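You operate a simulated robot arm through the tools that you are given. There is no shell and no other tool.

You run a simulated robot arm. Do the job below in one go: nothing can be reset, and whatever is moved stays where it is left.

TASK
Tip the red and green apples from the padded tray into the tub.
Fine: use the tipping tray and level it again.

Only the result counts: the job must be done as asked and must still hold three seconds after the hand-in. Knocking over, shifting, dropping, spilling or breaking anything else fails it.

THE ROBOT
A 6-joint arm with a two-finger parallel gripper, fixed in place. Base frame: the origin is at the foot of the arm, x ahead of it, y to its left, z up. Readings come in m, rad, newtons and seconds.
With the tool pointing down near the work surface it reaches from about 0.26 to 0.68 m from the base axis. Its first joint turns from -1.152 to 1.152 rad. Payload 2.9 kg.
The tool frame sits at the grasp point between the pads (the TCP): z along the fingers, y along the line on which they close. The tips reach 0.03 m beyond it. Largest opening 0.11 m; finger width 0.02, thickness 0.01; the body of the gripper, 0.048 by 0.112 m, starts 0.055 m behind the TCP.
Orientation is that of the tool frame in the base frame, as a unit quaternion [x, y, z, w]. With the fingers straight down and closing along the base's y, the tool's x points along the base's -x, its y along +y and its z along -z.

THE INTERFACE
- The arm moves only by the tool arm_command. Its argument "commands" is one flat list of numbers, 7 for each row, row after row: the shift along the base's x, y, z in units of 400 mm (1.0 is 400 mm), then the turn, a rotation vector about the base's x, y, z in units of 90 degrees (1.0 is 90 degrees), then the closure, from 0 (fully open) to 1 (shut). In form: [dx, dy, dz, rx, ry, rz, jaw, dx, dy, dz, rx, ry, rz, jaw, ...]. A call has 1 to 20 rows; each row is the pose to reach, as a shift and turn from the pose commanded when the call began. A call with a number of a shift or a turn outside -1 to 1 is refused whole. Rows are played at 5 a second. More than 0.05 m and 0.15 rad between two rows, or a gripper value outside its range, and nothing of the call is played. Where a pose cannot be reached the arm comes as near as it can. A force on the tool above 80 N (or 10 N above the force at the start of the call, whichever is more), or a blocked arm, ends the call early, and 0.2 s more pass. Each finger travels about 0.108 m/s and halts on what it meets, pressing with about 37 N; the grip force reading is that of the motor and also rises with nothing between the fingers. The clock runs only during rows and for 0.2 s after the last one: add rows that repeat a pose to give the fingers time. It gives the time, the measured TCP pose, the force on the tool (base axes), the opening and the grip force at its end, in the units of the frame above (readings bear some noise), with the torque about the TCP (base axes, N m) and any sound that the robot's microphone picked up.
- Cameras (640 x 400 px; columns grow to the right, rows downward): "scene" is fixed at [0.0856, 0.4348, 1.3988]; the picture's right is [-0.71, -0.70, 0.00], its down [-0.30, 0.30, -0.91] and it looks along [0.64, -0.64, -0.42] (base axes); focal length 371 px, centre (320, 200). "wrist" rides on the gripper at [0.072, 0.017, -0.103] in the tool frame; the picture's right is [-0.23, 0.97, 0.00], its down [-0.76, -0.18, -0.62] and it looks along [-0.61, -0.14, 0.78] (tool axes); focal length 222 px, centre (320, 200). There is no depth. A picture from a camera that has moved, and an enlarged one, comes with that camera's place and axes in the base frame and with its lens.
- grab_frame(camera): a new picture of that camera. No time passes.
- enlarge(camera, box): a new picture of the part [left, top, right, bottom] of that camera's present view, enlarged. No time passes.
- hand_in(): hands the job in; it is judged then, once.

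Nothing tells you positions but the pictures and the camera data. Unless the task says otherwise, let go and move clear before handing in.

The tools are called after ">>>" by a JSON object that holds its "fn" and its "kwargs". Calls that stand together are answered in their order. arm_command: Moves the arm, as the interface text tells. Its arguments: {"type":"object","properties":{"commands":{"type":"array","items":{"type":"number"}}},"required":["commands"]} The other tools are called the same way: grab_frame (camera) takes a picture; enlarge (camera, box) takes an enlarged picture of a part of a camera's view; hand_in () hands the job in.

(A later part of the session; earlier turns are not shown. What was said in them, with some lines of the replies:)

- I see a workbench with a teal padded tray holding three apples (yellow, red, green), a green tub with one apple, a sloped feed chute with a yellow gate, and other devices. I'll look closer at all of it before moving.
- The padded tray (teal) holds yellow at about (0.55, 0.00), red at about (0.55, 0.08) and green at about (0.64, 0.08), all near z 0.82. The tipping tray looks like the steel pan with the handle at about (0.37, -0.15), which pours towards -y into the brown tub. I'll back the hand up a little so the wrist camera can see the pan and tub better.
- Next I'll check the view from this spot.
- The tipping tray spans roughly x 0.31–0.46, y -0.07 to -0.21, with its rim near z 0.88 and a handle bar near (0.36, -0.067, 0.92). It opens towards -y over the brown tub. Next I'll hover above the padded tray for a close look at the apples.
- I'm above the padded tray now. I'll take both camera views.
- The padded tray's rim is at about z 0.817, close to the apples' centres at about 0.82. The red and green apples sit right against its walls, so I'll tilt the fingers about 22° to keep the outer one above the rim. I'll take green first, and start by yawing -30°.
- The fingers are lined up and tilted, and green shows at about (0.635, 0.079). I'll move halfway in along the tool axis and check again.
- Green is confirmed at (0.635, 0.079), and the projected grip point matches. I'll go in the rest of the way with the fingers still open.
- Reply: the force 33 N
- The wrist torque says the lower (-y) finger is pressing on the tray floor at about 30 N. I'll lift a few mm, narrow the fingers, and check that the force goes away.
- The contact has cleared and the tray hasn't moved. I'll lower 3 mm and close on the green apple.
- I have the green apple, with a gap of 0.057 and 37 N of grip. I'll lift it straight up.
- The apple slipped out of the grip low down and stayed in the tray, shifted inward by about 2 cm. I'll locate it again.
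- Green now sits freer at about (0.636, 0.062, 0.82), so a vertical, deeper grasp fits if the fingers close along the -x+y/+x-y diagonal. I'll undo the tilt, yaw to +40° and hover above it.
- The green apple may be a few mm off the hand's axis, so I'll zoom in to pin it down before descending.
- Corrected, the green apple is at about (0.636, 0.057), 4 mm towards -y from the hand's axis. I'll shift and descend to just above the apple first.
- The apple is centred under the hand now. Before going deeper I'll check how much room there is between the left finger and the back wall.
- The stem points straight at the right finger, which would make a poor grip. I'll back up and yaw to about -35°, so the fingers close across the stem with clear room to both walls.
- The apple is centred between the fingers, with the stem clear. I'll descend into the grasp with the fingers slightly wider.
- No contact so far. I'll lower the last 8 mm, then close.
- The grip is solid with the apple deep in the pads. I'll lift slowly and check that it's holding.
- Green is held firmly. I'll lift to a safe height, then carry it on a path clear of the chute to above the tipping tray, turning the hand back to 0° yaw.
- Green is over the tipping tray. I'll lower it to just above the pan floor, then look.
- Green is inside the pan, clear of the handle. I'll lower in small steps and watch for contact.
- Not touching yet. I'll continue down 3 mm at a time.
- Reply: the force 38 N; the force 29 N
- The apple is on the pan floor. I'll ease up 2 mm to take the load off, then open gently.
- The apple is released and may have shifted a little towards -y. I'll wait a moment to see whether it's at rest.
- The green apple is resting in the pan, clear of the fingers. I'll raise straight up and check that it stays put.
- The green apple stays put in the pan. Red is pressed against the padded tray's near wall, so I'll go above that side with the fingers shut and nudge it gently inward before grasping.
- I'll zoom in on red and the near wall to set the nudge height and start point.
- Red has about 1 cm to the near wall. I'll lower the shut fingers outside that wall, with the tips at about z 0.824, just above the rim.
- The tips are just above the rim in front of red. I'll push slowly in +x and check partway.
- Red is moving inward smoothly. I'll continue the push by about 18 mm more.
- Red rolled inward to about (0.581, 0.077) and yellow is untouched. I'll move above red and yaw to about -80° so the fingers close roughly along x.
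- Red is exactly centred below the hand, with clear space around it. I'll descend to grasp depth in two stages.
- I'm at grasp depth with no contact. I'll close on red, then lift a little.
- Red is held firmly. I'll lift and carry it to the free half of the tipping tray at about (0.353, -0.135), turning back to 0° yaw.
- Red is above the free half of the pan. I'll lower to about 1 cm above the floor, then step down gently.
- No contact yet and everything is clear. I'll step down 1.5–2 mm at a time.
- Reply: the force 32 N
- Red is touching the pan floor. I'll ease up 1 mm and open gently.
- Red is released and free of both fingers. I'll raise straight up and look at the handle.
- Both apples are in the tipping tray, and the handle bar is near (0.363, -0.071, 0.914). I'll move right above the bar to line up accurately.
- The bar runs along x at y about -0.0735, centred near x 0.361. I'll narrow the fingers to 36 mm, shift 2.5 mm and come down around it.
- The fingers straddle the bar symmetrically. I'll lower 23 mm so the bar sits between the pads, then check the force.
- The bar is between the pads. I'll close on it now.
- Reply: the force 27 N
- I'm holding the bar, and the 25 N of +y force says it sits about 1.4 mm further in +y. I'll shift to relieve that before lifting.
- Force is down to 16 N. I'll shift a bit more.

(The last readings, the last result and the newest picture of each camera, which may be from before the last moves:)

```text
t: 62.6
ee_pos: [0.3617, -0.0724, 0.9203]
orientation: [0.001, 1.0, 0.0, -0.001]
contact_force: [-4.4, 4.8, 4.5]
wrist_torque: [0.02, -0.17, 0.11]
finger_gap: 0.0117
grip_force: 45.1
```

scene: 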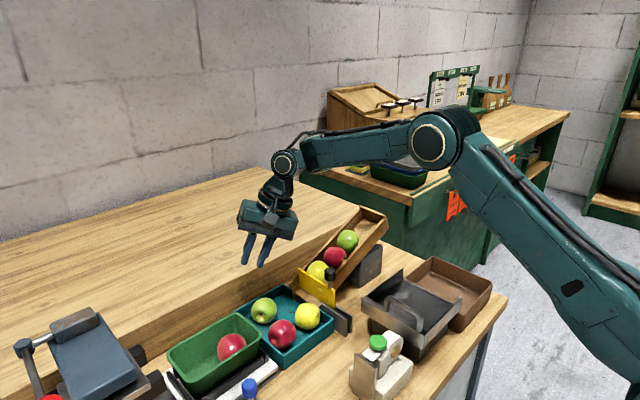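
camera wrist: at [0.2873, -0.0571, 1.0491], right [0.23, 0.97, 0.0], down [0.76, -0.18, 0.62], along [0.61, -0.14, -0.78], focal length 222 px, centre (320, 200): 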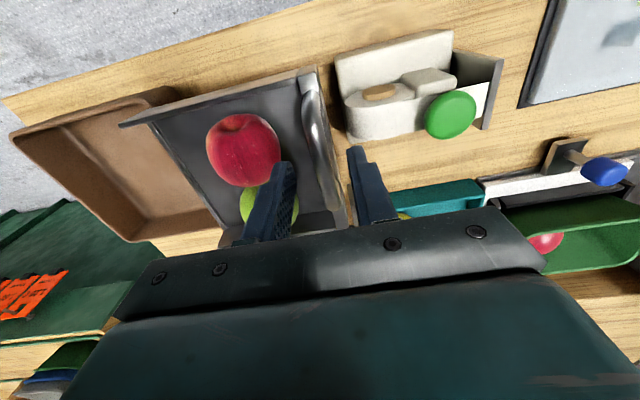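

The force is small now. I'll try a small lift of 3 mm up and 1.5 mm in -y, and read the forces to learn the hinge.

>>> {"fn": "arm_command", "kwargs": {"commands": [0, -0.002, 0.004, 0, 0, 0, 1, 0, -0.00375, 0.0075, 0, 0, 0, 1, 0, -0.00375, 0.0075, 0, 0, 0, 1]}}

>>> {"fn": "enlarge", "kwargs": {"camera": "scene", "box": [360, 230, 480, 350]}}

```text
t: 63.4
ee_pos: [0.36, -0.074, 0.9227]
orientation: [0.002, 1.0, -0.001, 0.0]
contact_force: [-4.0, -7.6, -5.9]
wrist_torque: [0.01, -0.36, 0.13]
finger_gap: 0.0114
grip_force: 45.6
```

```text
3.33 times, centred on (420, 290) of scene
camera zoom: at [0.0856, 0.4346, 1.3989], right [-0.71, -0.7, 0.0], down [-0.3, 0.3, -0.91], along [0.64, -0.64, -0.42], focal length 1236 px, centre (-13, -100)
```

zoom: 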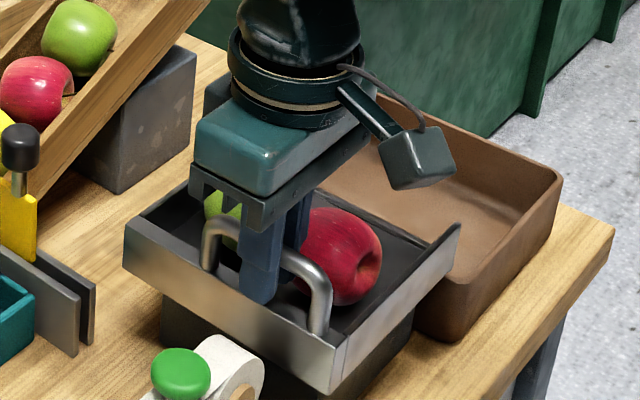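

Fy is -7.6 N, so the bar wants to move more towards -y, which fits a hinge further in and lower. I'll continue with more -y per step.

>>> {"fn": "arm_command", "kwargs": {"commands": [0, -0.005, 0.006, 0, 0, 0, 1, 0, -0.01, 0.0125, 0, 0, 0, 1, 0, -0.01, 0.0125, 0, 0, 0, 1]}}

>>> {"fn": "enlarge", "kwargs": {"camera": "scene", "box": [360, 230, 480, 350]}}

```text
t: 64.2
ee_pos: [0.3601, -0.0758, 0.9295]
orientation: [0.0, 1.0, 0.001, -0.001]
contact_force: [-7.2, -3.7, -4.1]
wrist_torque: [0.0, 0.22, 0.0]
finger_gap: 0.0114
grip_force: 45.0
```

```text
3.33 times, centred on (420, 290) of scene
camera zoom: at [0.0855, 0.4347, 1.3989], right [-0.71, -0.7, 0.0], down [-0.3, 0.3, -0.91], along [0.64, -0.64, -0.42], focal length 1236 px, centre (-13, -100)
```

zoom: 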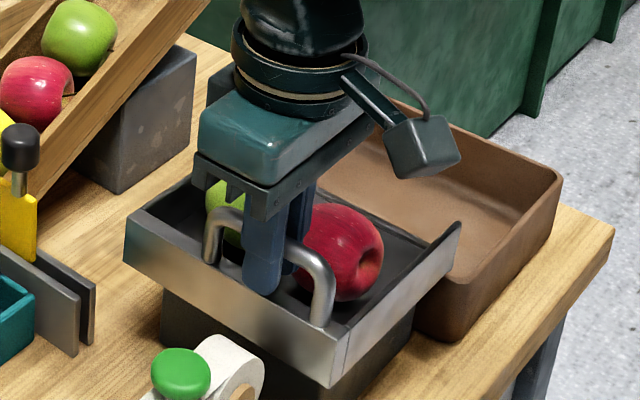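

The pan is tilting, at about 5° now. I'll continue along the estimated arc in small steps and correct by the measured force.

>>> {"fn": "arm_command", "kwargs": {"commands": [0, -0.005, 0.005, 0, 0, 0, 1, 0, -0.01, 0.0095, 0, 0, 0, 1, 0, -0.01, 0.0095, 0, 0, 0, 1]}}

>>> {"fn": "enlarge", "kwargs": {"camera": "scene", "box": [360, 230, 480, 350]}}

```text
t: 65.0
ee_pos: [0.3596, -0.0782, 0.9332]
orientation: [-0.002, 1.0, 0.001, -0.001]
contact_force: [-12.9, 17.4, 7.6]
wrist_torque: [0.12, 0.21, -0.03]
finger_gap: 0.0114
grip_force: 45.0
```

```text
3.33 times, centred on (420, 290) of scene
camera zoom: at [0.0852, 0.4353, 1.3987], right [-0.71, -0.7, 0.0], down [-0.3, 0.3, -0.91], along [0.64, -0.64, -0.42], focal length 1236 px, centre (-13, -100)
```

zoom: 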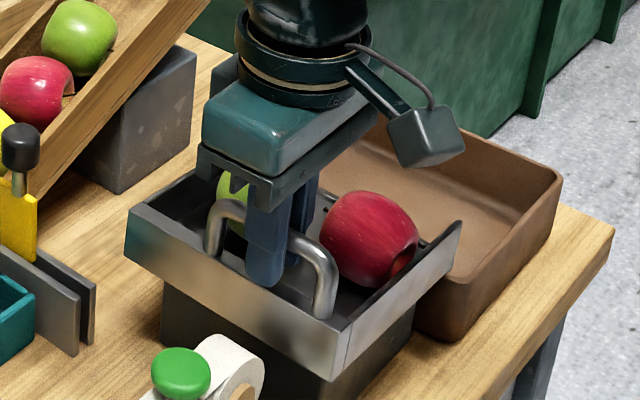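

Now the force points outward (+y, +z), so the path should rise more, which fits a hinge near the mouth at (y -0.205, z 0.845). I'll correct upward.

>>> {"fn": "arm_command", "kwargs": {"commands": [0, -0.0015, 0.008, 0, 0, 0, 1, 0, -0.003, 0.0158, 0, 0, 0, 1, 0, -0.003, 0.0158, 0, 0, 0, 1]}}

>>> {"fn": "enlarge", "kwargs": {"camera": "scene", "box": [360, 230, 480, 350]}}

```text
t: 65.8
ee_pos: [0.3603, -0.0817, 0.9382]
orientation: [0.003, 1.0, -0.001, -0.002]
contact_force: [-16.7, -1.8, -1.7]
wrist_torque: [-0.03, 0.27, 0.29]
finger_gap: 0.0114
grip_force: 44.7
```

```text
3.33 times, centred on (420, 290) of scene
camera zoom: at [0.0852, 0.4348, 1.3989], right [-0.71, -0.7, 0.0], down [-0.3, 0.3, -0.91], along [0.64, -0.64, -0.42], focal length 1236 px, centre (-13, -100)
```

zoom: 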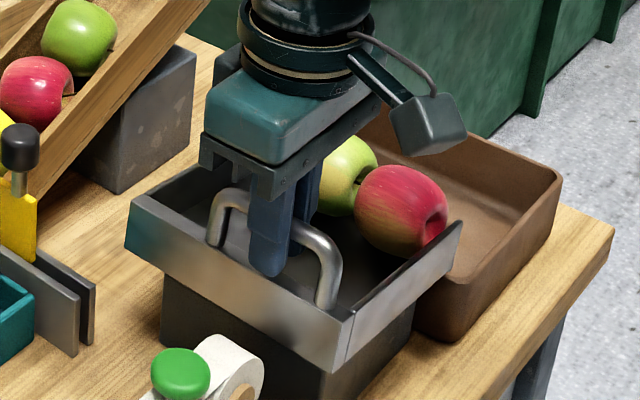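

The in-plane forces are near zero, so the hinge model fits, and both apples have rolled towards the mouth. I'll continue the arc, easing x slightly to relieve the -x force.

>>> {"fn": "arm_command", "kwargs": {"commands": [-0.002, -0.006, 0.008, 0, 0, 0, 1, -0.004, -0.0118, 0.016, 0, 0, 0, 1, -0.004, -0.0118, 0.016, 0, 0, 0, 1]}}

>>> {"fn": "enlarge", "kwargs": {"camera": "scene", "box": [360, 230, 480, 350]}}

```text
t: 66.6
ee_pos: [0.3611, -0.0854, 0.9455]
orientation: [0.0, 1.0, 0.0, 0.001]
contact_force: [-8.6, -6.0, -6.2]
wrist_torque: [-0.03, 0.69, 0.2]
finger_gap: 0.0114
grip_force: 44.5
```

```text
3.33 times, centred on (420, 290) of scene
camera zoom: at [0.0855, 0.4347, 1.3989], right [-0.71, -0.7, 0.0], down [-0.3, 0.3, -0.91], along [0.64, -0.64, -0.42], focal length 1236 px, centre (-13, -100)
```

zoom: 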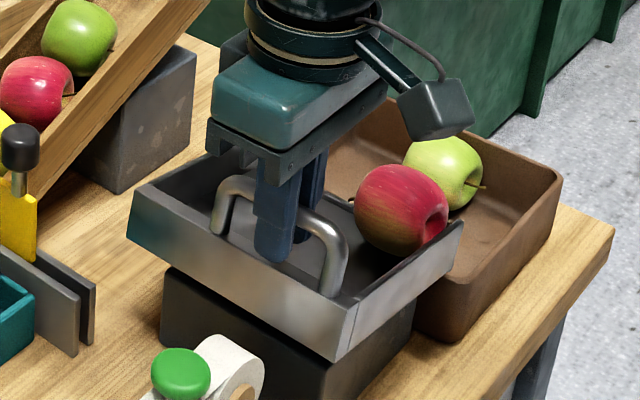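

Green has rolled into the tub, and red is at the mouth. I'll continue tipping along the arc.

>>> {"fn": "arm_command", "kwargs": {"commands": [-0.001, -0.0086, 0.0101, 0, 0, 0, 1, -0.0025, -0.0172, 0.0202, 0, 0, 0, 1, -0.0025, -0.0172, 0.0202, 0, 0, 0, 1]}}

>>> {"fn": "enlarge", "kwargs": {"camera": "scene", "box": [360, 230, 500, 350]}}

```text
t: 67.4
ee_pos: [0.3617, -0.0909, 0.9529]
orientation: [-0.002, 1.0, -0.001, 0.002]
contact_force: [4.6, 3.4, 0.5]
wrist_torque: [0.05, 0.65, 0.15]
finger_gap: 0.0115
grip_force: 44.7
```

```text
3.33 times, centred on (430, 290) of scene
camera zoom: at [0.0857, 0.4349, 1.3988], right [-0.71, -0.7, 0.0], down [-0.3, 0.3, -0.91], along [0.64, -0.64, -0.42], focal length 1236 px, centre (-47, -100)
```

zoom: 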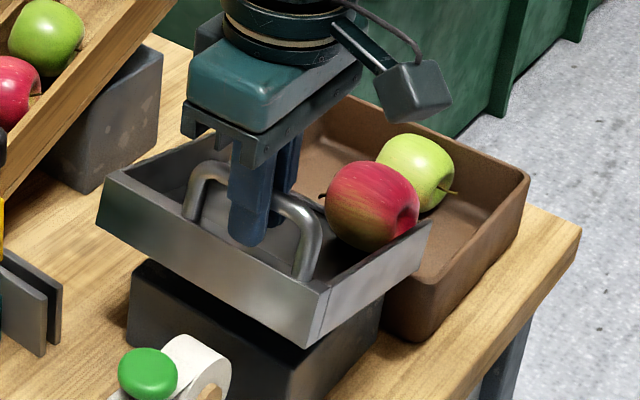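

The arc tracks well with forces under 5 N. I'll tip on to about 20°.

>>> {"fn": "arm_command", "kwargs": {"commands": [0, -0.0117, 0.0119, 0, 0, 0, 1, 0, -0.0233, 0.0235, 0, 0, 0, 1, 0, -0.0233, 0.0235, 0, 0, 0, 1]}}

>>> {"fn": "enlarge", "kwargs": {"camera": "scene", "box": [360, 230, 500, 350]}}

>>> {"fn": "grab_frame", "kwargs": {"camera": "wrist"}}

```text
t: 68.2
ee_pos: [0.36, -0.1013, 0.9624]
orientation: [-0.002, 1.0, 0.001, 0.003]
contact_force: [13.0, 20.7, 18.0]
wrist_torque: [0.07, 0.32, 0.08]
finger_gap: 0.0114
grip_force: 45.2
```

```text
3.33 times, centred on (430, 290) of scene
camera zoom: at [0.0858, 0.4355, 1.3986], right [-0.71, -0.7, 0.0], down [-0.3, 0.3, -0.91], along [0.64, -0.64, -0.42], focal length 1236 px, centre (-47, -100)
```

zoom: 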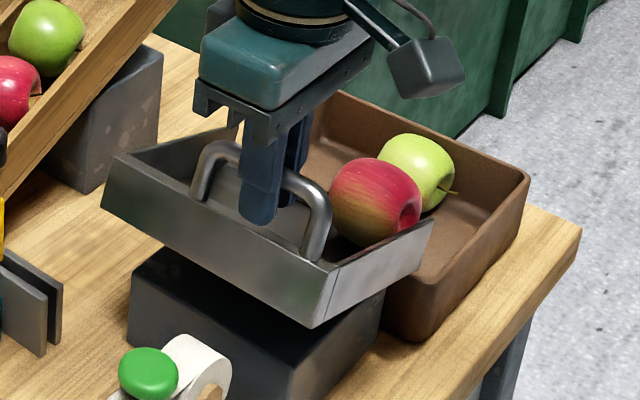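

```text
taken
camera wrist: at [0.2879, -0.0844, 1.0661], right [0.22, 0.97, 0.0], down [0.76, -0.18, 0.63], along [0.61, -0.14, -0.78], focal length 222 px, centre (320, 200)
```

wrist: 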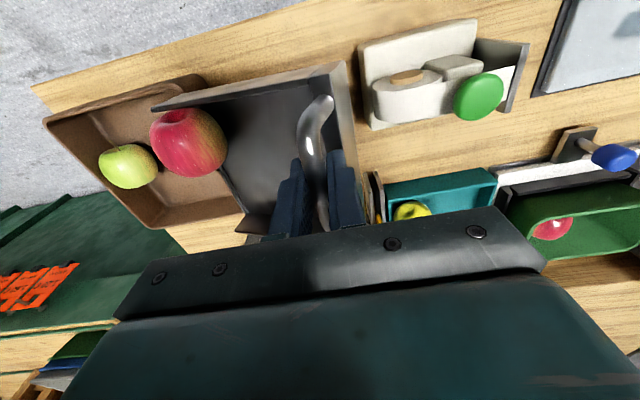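

The force shows my path has cut inside the true arc, and red is perched at the mouth lip. I'll move outward about 2.5 mm to relieve that.

>>> {"fn": "arm_command", "kwargs": {"commands": [0.004, 0.0045, 0.0045, 0, 0, 0, 1, 0.004, 0.0045, 0.0045, 0, 0, 0, 1]}}

```text
t: 68.8
ee_pos: [0.3609, -0.1019, 0.9637]
orientation: [0.001, 1.0, 0.0, -0.001]
contact_force: [6.2, 4.2, 2.3]
wrist_torque: [0.07, -1.23, 0.31]
finger_gap: 0.0112
grip_force: 45.7
```

The forces are small again. With the refined hinge estimate (y -0.23, z 0.84), I'll continue tipping about 5° more.

>>> {"fn": "arm_command", "kwargs": {"commands": [0, -0.0134, 0.0138, 0, 0, 0, 1, 0, -0.0268, 0.0275, 0, 0, 0, 1, 0, -0.0268, 0.0275, 0, 0, 0, 1]}}

>>> {"fn": "enlarge", "kwargs": {"camera": "scene", "box": [360, 220, 500, 340]}}

>>> {"fn": "grab_frame", "kwargs": {"camera": "wrist"}}

```text
t: 69.6
ee_pos: [0.3605, -0.1115, 0.9743]
orientation: [0.0, 1.0, -0.001, -0.001]
contact_force: [10.5, -9.3, -14.1]
wrist_torque: [-0.01, -0.31, 0.51]
finger_gap: 0.0113
grip_force: 45.2
```

```text
3.33 times, centred on (430, 280) of scene
camera zoom: at [0.0861, 0.4345, 1.3989], right [-0.71, -0.7, 0.0], down [-0.3, 0.3, -0.91], along [0.64, -0.64, -0.42], focal length 1236 px, centre (-47, -67)
```

zoom: 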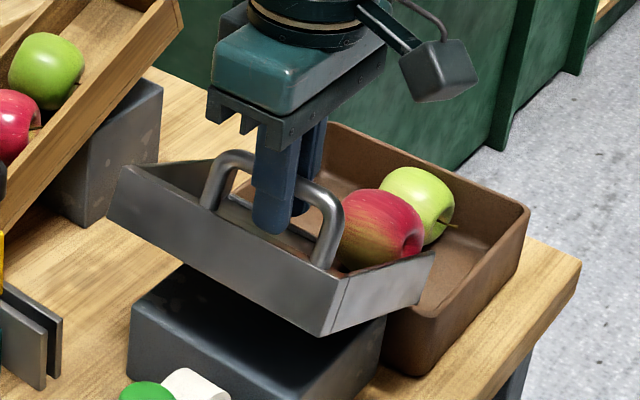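

```text
taken
camera wrist: at [0.2886, -0.0953, 1.0781], right [0.23, 0.97, 0.0], down [0.76, -0.18, 0.62], along [0.61, -0.14, -0.78], focal length 222 px, centre (320, 200)
```

wrist: 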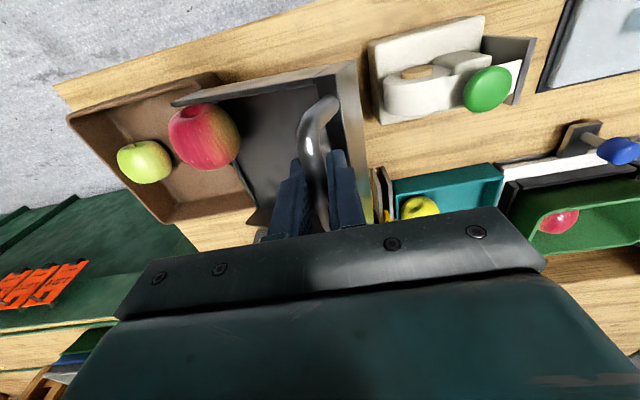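

Red still rests on the mouth lip at about 23° of tilt, and the hinge refines to (y -0.22, z 0.84). I'll tip another 5°.

>>> {"fn": "arm_command", "kwargs": {"commands": [0.002, -0.0168, 0.009, 0, 0, 0, 1, 0.003, -0.0325, 0.0208, 0, 0, 0, 1, 0.003, -0.0325, 0.0208, 0, 0, 0, 1]}}

>>> {"fn": "enlarge", "kwargs": {"camera": "scene", "box": [360, 220, 500, 340]}}

>>> {"fn": "enlarge", "kwargs": {"camera": "wrist", "box": [100, 40, 340, 200]}}

```text
t: 70.4
ee_pos: [0.3607, -0.1233, 0.9826]
orientation: [0.001, 1.0, 0.001, -0.003]
contact_force: [-8.6, -1.6, -4.2]
wrist_torque: [0.08, 0.85, 0.56]
finger_gap: 0.0112
grip_force: 45.5
```

```text
3.33 times, centred on (430, 280) of scene
camera zoom: at [0.0855, 0.4348, 1.3989], right [-0.71, -0.7, 0.0], down [-0.3, 0.3, -0.91], along [0.64, -0.64, -0.42], focal length 1236 px, centre (-47, -67)
```

zoom: 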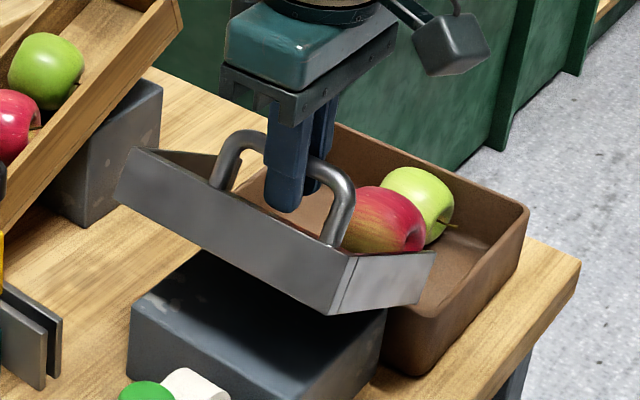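

```text
2.50 times, centred on (220, 120) of wrist
camera zoom: at [0.2889, -0.107, 1.0874], right [0.23, 0.97, 0.0], down [0.77, -0.18, 0.62], along [0.6, -0.14, -0.79], focal length 555 px, centre (570, 400)
```

zoom: 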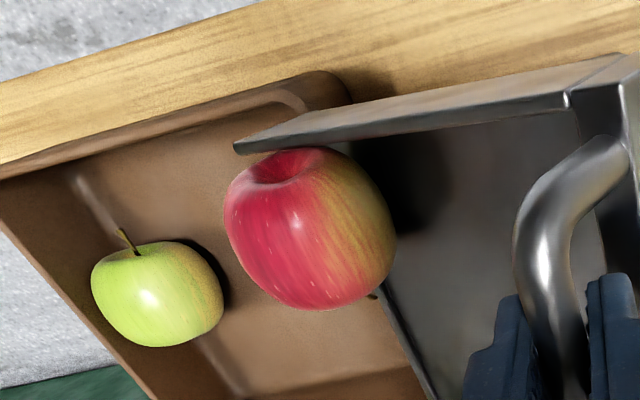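

The forces stay low. Red is still wedged at the mouth beside the side wall, so I'll tip on to about 34–39°.

>>> {"fn": "arm_command", "kwargs": {"commands": [0, -0.0155, 0.0105, 0, 0, 0, 1, 0, -0.031, 0.0198, 0, 0, 0, 1, 0, -0.031, 0.0198, 0, 0, 0, 1]}}

>>> {"fn": "arm_command", "kwargs": {"commands": [0, -0.0163, 0.009, 0, 0, 0, 1, 0, -0.0325, 0.017, 0, 0, 0, 1, 0, -0.0325, 0.017, 0, 0, 0, 1]}}

>>> {"fn": "enlarge", "kwargs": {"camera": "scene", "box": [360, 220, 500, 340]}}

>>> {"fn": "enlarge", "kwargs": {"camera": "wrist", "box": [100, 40, 340, 200]}}

```text
t: 71.2
ee_pos: [0.36, -0.1361, 0.9916]
orientation: [0.0, 1.0, 0.0, -0.001]
contact_force: [-15.7, -2.4, -6.8]
wrist_torque: [0.05, 0.6, 0.63]
finger_gap: 0.0114
grip_force: 44.7
```

```text
t: 72.0
ee_pos: [0.3604, -0.1491, 0.9988]
orientation: [0.0, 1.0, 0.001, 0.0]
contact_force: [-11.3, -6.4, -17.8]
wrist_torque: [0.06, -0.81, 0.68]
finger_gap: 0.0117
grip_force: 44.8
```

```text
3.33 times, centred on (430, 280) of scene
camera zoom: at [0.0855, 0.4346, 1.3989], right [-0.71, -0.7, 0.0], down [-0.3, 0.3, -0.91], along [0.64, -0.64, -0.42], focal length 1236 px, centre (-47, -67)
```

zoom: 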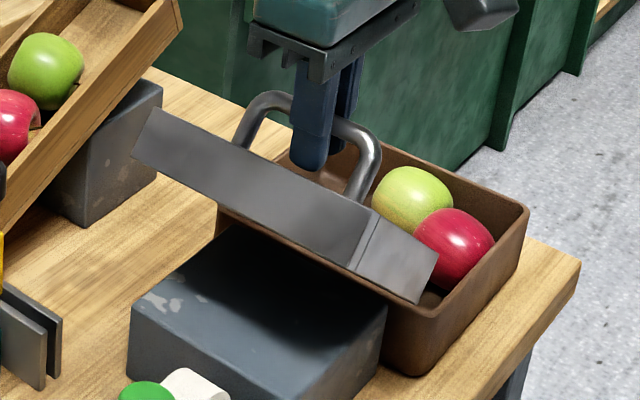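

```text
2.50 times, centred on (220, 120) of wrist
camera zoom: at [0.2889, -0.1326, 1.1021], right [0.23, 0.97, 0.0], down [0.76, -0.18, 0.62], along [0.61, -0.14, -0.78], focal length 555 px, centre (570, 400)
```

zoom: 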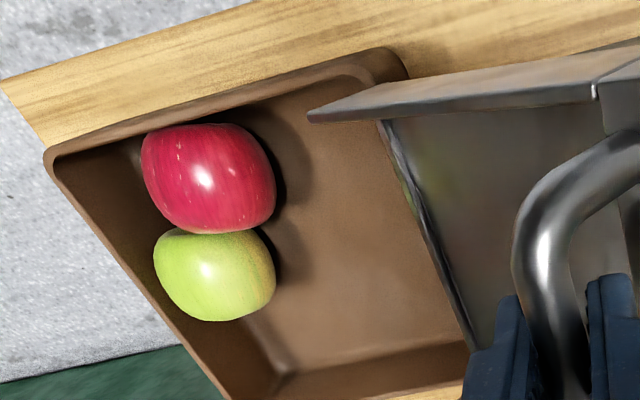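

Both apples have dropped into the tub. Now I'll lower the tray back along the same arc.

>>> {"fn": "arm_command", "kwargs": {"commands": [0, 0.0163, -0.008, 0, 0, 0, 1, 0, 0.0325, -0.017, 0, 0, 0, 1, 0, 0.048, -0.0265, 0, 0, 0, 1, 0, 0.0635, -0.0368, 0, 0, 0, 1, 0, 0.0635, -0.0368, 0, 0, 0, 1]}}

>>> {"fn": "enlarge", "kwargs": {"camera": "scene", "box": [360, 220, 500, 340]}}

```text
t: 73.2
ee_pos: [0.3607, -0.1234, 0.9848]
orientation: [-0.001, 1.0, 0.001, -0.001]
contact_force: [-10.8, -9.7, -14.8]
wrist_torque: [-0.13, 0.73, 0.52]
finger_gap: 0.0117
grip_force: 44.8
```

```text
3.33 times, centred on (430, 280) of scene
camera zoom: at [0.0855, 0.4345, 1.399], right [-0.71, -0.7, 0.0], down [-0.3, 0.3, -0.91], along [0.64, -0.64, -0.42], focal length 1236 px, centre (-47, -67)
```

zoom: 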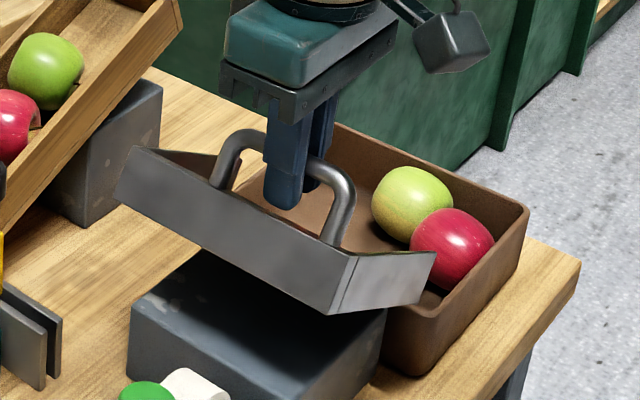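

The tray is coming down cleanly. I'll continue along the arc with a slight inward correction.

>>> {"fn": "arm_command", "kwargs": {"commands": [0, 0.0142, -0.0135, 0, 0, 0, 1, 0, 0.0285, -0.027, 0, 0, 0, 1, 0, 0.0435, -0.038, 0, 0, 0, 1, 0, 0.0585, -0.0495, 0, 0, 0, 1, 0, 0.0585, -0.0495, 0, 0, 0, 1]}}

```text
t: 74.4
ee_pos: [0.361, -0.1002, 0.9637]
orientation: [0.001, 1.0, 0.0, 0.0]
contact_force: [-6.0, 0.8, -0.5]
wrist_torque: [-0.05, 1.28, 0.36]
finger_gap: 0.0116
grip_force: 44.9
```

The forces are near zero. I'll continue to about 8° of tilt.

>>> {"fn": "arm_command", "kwargs": {"commands": [0, 0.0102, -0.0128, 0, 0, 0, 1, 0, 0.0205, -0.0255, 0, 0, 0, 1, 0, 0.0345, -0.044, 0, 0, 0, 1, 0, 0.0485, -0.063, 0, 0, 0, 1, 0, 0.0485, -0.063, 0, 0, 0, 1]}}

>>> {"fn": "enlarge", "kwargs": {"camera": "scene", "box": [360, 230, 500, 350]}}

```text
t: 75.6
ee_pos: [0.3628, -0.0825, 0.9383]
orientation: [0.0, 1.0, 0.001, 0.002]
contact_force: [13.1, -5.0, -3.4]
wrist_torque: [-0.09, -0.08, 0.0]
finger_gap: 0.0112
grip_force: 44.9
```

```text
3.33 times, centred on (430, 290) of scene
camera zoom: at [0.086, 0.4347, 1.3989], right [-0.71, -0.7, 0.0], down [-0.3, 0.3, -0.91], along [0.64, -0.64, -0.42], focal length 1236 px, centre (-47, -100)
```

zoom: 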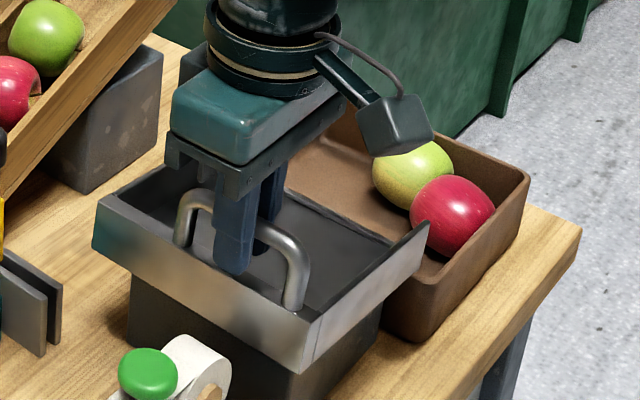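

The tray is nearly level. I'll take the last degrees in smaller steps.

>>> {"fn": "arm_command", "kwargs": {"commands": [0.002, 0.0079, -0.0108, 0, 0, 0, 1, 0.0035, 0.0158, -0.0215, 0, 0, 0, 1, 0.0035, 0.0202, -0.0295, 0, 0, 0, 1, 0.0035, 0.0245, -0.0375, 0, 0, 0, 1, 0.0035, 0.0245, -0.0375, 0, 0, 0, 1]}}

```text
t: 76.8
ee_pos: [0.3624, -0.0728, 0.9235]
orientation: [0.001, 1.0, 0.0, 0.0]
contact_force: [7.9, -23.5, -12.0]
wrist_torque: [-0.06, -0.93, 0.15]
finger_gap: 0.0115
grip_force: 45.3
```

The force pulls towards -y, so I'll correct inward and keep lowering gently.

>>> {"fn": "arm_command", "kwargs": {"commands": [0, -0.004, -0.002, 0, 0, 0, 1, 0, -0.004, -0.002, 0, 0, 0, 1]}}

>>> {"fn": "arm_command", "kwargs": {"commands": [0, 0.0005, -0.004, 0, 0, 0, 1, 0, 0.0005, -0.004, 0, 0, 0, 1]}}

>>> {"fn": "enlarge", "kwargs": {"camera": "scene", "box": [360, 230, 500, 350]}}

```text
t: 77.4
ee_pos: [0.3615, -0.0736, 0.9238]
orientation: [-0.001, 1.0, 0.0, 0.0]
contact_force: [5.5, -11.7, -5.3]
wrist_torque: [-0.11, -0.72, -0.1]
finger_gap: 0.0114
grip_force: 45.2
```

```text
t: 78.0
ee_pos: [0.3628, -0.0718, 0.9217]
orientation: [-0.001, 1.0, 0.0, -0.001]
contact_force: [4.1, -0.7, -0.9]
wrist_torque: [-0.02, 0.37, -0.15]
finger_gap: 0.0115
grip_force: 44.9
```

```text
3.33 times, centred on (430, 290) of scene
camera zoom: at [0.0858, 0.4348, 1.3988], right [-0.71, -0.7, 0.0], down [-0.3, 0.3, -0.91], along [0.64, -0.64, -0.42], focal length 1236 px, centre (-47, -100)
```

zoom: 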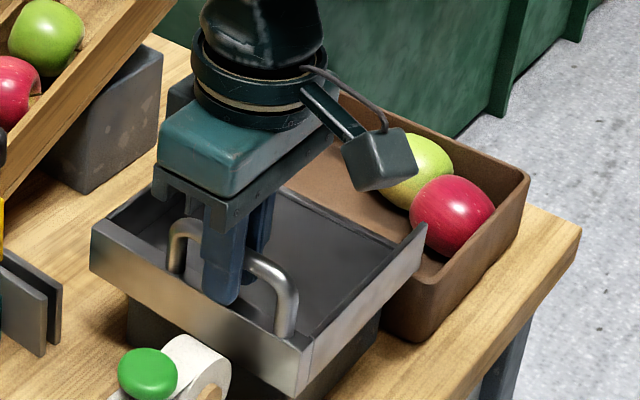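

The tray looks about level. I'll lower another 1–2 mm until it seats firmly on its stop.

>>> {"fn": "arm_command", "kwargs": {"commands": [0, 0.001, -0.004, 0, 0, 0, 1, 0, 0.001, -0.004, 0, 0, 0, 1]}}

>>> {"fn": "enlarge", "kwargs": {"camera": "scene", "box": [360, 240, 500, 345]}}

```text
t: 78.6
ee_pos: [0.3618, -0.0714, 0.921]
orientation: [0.001, 1.0, 0.0, 0.0]
contact_force: [-7.3, 1.1, 24.4]
wrist_torque: [0.0, 0.05, 0.0]
finger_gap: 0.0114
grip_force: 45.1
```

```text
3.81 times, centred on (430, 292) of scene
camera zoom: at [0.0852, 0.4349, 1.3988], right [-0.71, -0.7, 0.0], down [-0.3, 0.3, -0.91], along [0.64, -0.64, -0.42], focal length 1412 px, centre (-99, -152)
```

zoom: 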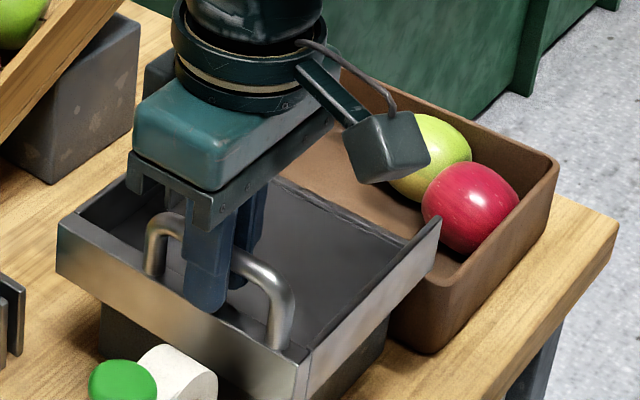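

The tray is seated on its stop (+24 N) and matches its original pose. I'll ease off slightly and open the fingers just enough to clear the bar.

>>> {"fn": "arm_command", "kwargs": {"commands": [0, 0, 0.002, 0, 0, 0, 1, 0, 0, 0.002, 0, 0, 0, 0.87, 0, 0, 0.002, 0, 0, 0, 0.78, 0, 0, 0.002, 0, 0, 0, 0.673, 0, 0, 0.002, 0, 0, 0, 0.673]}}

>>> {"fn": "enlarge", "kwargs": {"camera": "wrist", "box": [220, 90, 420, 215]}}

>>> {"fn": "enlarge", "kwargs": {"camera": "scene", "box": [360, 240, 500, 345]}}

```text
t: 79.8
ee_pos: [0.362, -0.0721, 0.9215]
orientation: [0.0, 1.0, 0.0, 0.0]
contact_force: [0.2, 0.1, 1.1]
wrist_torque: [-0.03, 0.01, 0.01]
finger_gap: 0.0361
grip_force: 0.1
```

```text
3.20 times, centred on (320, 152) of wrist
camera zoom: at [0.2906, -0.0554, 1.0246], right [0.23, 0.97, 0.0], down [0.76, -0.18, 0.62], along [0.61, -0.14, -0.78], focal length 711 px, centre (320, 352)
```

zoom: 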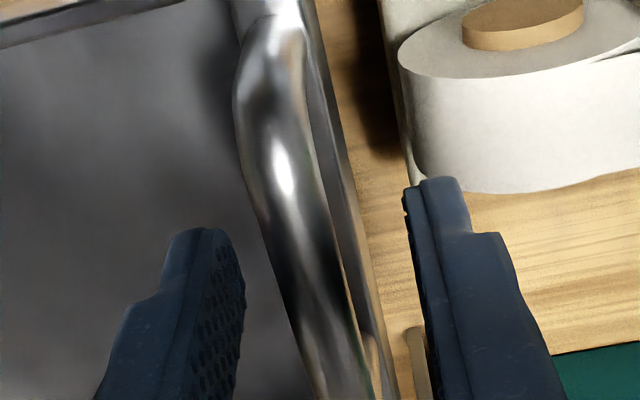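

```text
3.81 times, centred on (430, 292) of scene
camera zoom: at [0.0856, 0.4348, 1.3988], right [-0.71, -0.7, 0.0], down [-0.3, 0.3, -0.91], along [0.64, -0.64, -0.42], focal length 1412 px, centre (-99, -152)
```

zoom: 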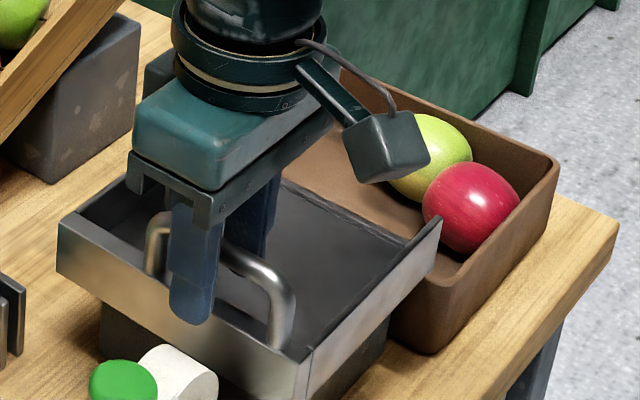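

The handle is released and the tray is level. I'll raise straight up clear of it, back away, and take final views.

>>> {"fn": "arm_command", "kwargs": {"commands": [0, 0, 0.03, 0, 0, 0, 0.673, 0, 0, 0.1, 0, 0, 0, 0.673, 0, 0, 0.2, 0, 0, 0, 0.673, 0, 0, 0.3, 0, 0, 0, 0.6, 0, 0, 0.4, 0, 0, 0, 0.5, 0.05, 0.02, 0.5, 0, 0, 0, 0.4, 0.1, 0.05, 0.56, 0, 0, 0, 0.3, 0.1, 0.05, 0.56, 0, 0, 0, 0.3]}}

>>> {"fn": "grab_frame", "kwargs": {"camera": "scene"}}

>>> {"fn": "grab_frame", "kwargs": {"camera": "wrist"}}

>>> {"fn": "enlarge", "kwargs": {"camera": "scene", "box": [340, 230, 510, 360]}}

>>> {"fn": "enlarge", "kwargs": {"camera": "scene", "box": [160, 230, 380, 400]}}

```text
t: 81.6
ee_pos: [0.4043, -0.0536, 1.1442]
orientation: [0.001, 1.0, 0.0, -0.001]
contact_force: [-0.3, 0.9, -0.3]
wrist_torque: [0.01, 0.0, 0.0]
finger_gap: 0.0773
grip_force: 0.1
```

```text
taken
```

scene: 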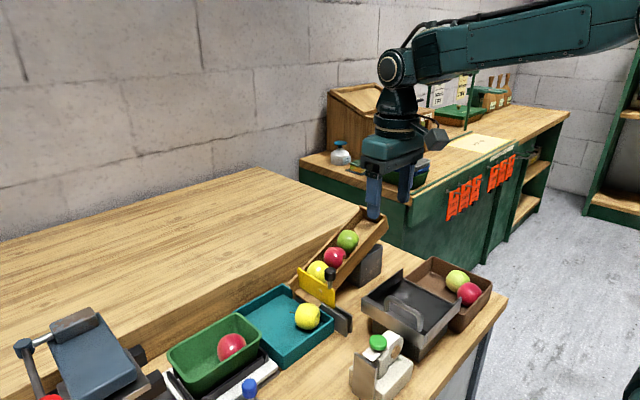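

```text
taken
camera wrist: at [0.332, -0.0371, 1.2484], right [0.23, 0.97, 0.0], down [0.76, -0.18, 0.62], along [0.61, -0.14, -0.78], focal length 222 px, centre (320, 200)
```

wrist: 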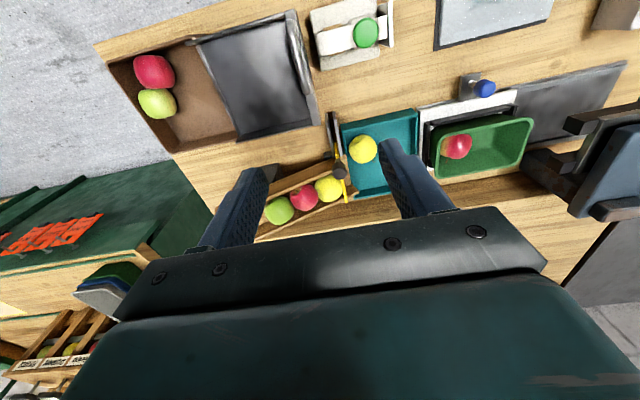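

```text
3.08 times, centred on (425, 295) of scene
camera zoom: at [0.0856, 0.4348, 1.3988], right [-0.71, -0.7, 0.0], down [-0.3, 0.3, -0.91], along [0.64, -0.64, -0.42], focal length 1141 px, centre (-3, -92)
```

zoom: 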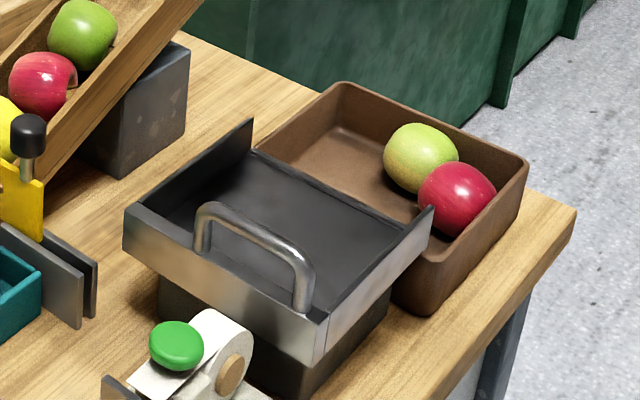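

```text
2.35 times, centred on (270, 315) of scene
camera zoom: at [0.0856, 0.4348, 1.3988], right [-0.71, -0.7, 0.0], down [-0.3, 0.3, -0.91], along [0.64, -0.64, -0.42], focal length 872 px, centre (438, -71)
```

zoom: 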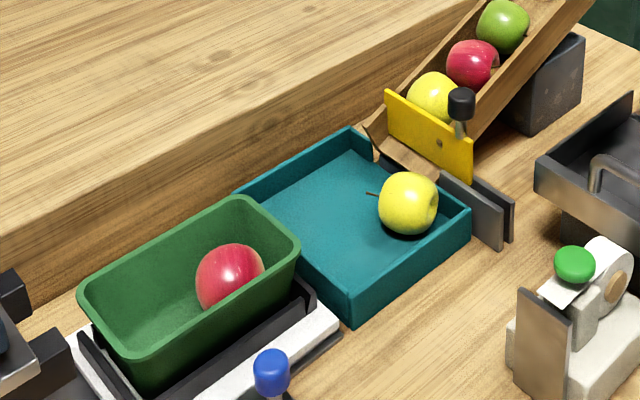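

The red and green apples are in the brown tub and the tipping tray is level on its stop. Yellow is still in the padded tray, nothing else has moved, and the hand is clear, so I'll hand in.

>>> {"fn": "hand_in", "kwargs": {}}

```text
The job is handed in.
```

The red and green apples from the padded tray are now in the brown tub. I tipped them in with the tipping tray and set it level again on its stop. I took "the tub" to be the brown one, because that is where the tipping tray pours.

- **Left in place:** the yellow apple is still in the padded tray. In the final views nothing else had shifted, and the arm was clear before I handed in.
- **Handling:** the green apple slipped out of my first grip and stayed in the padded tray; the second grip held. On that first try a finger pressed briefly on the tray floor, at about 30 N, without moving the tray. I also nudged the red apple a few centimetres inside the tray to get a grip on it.

The hand-in went through, but I haven't seen the verdict.
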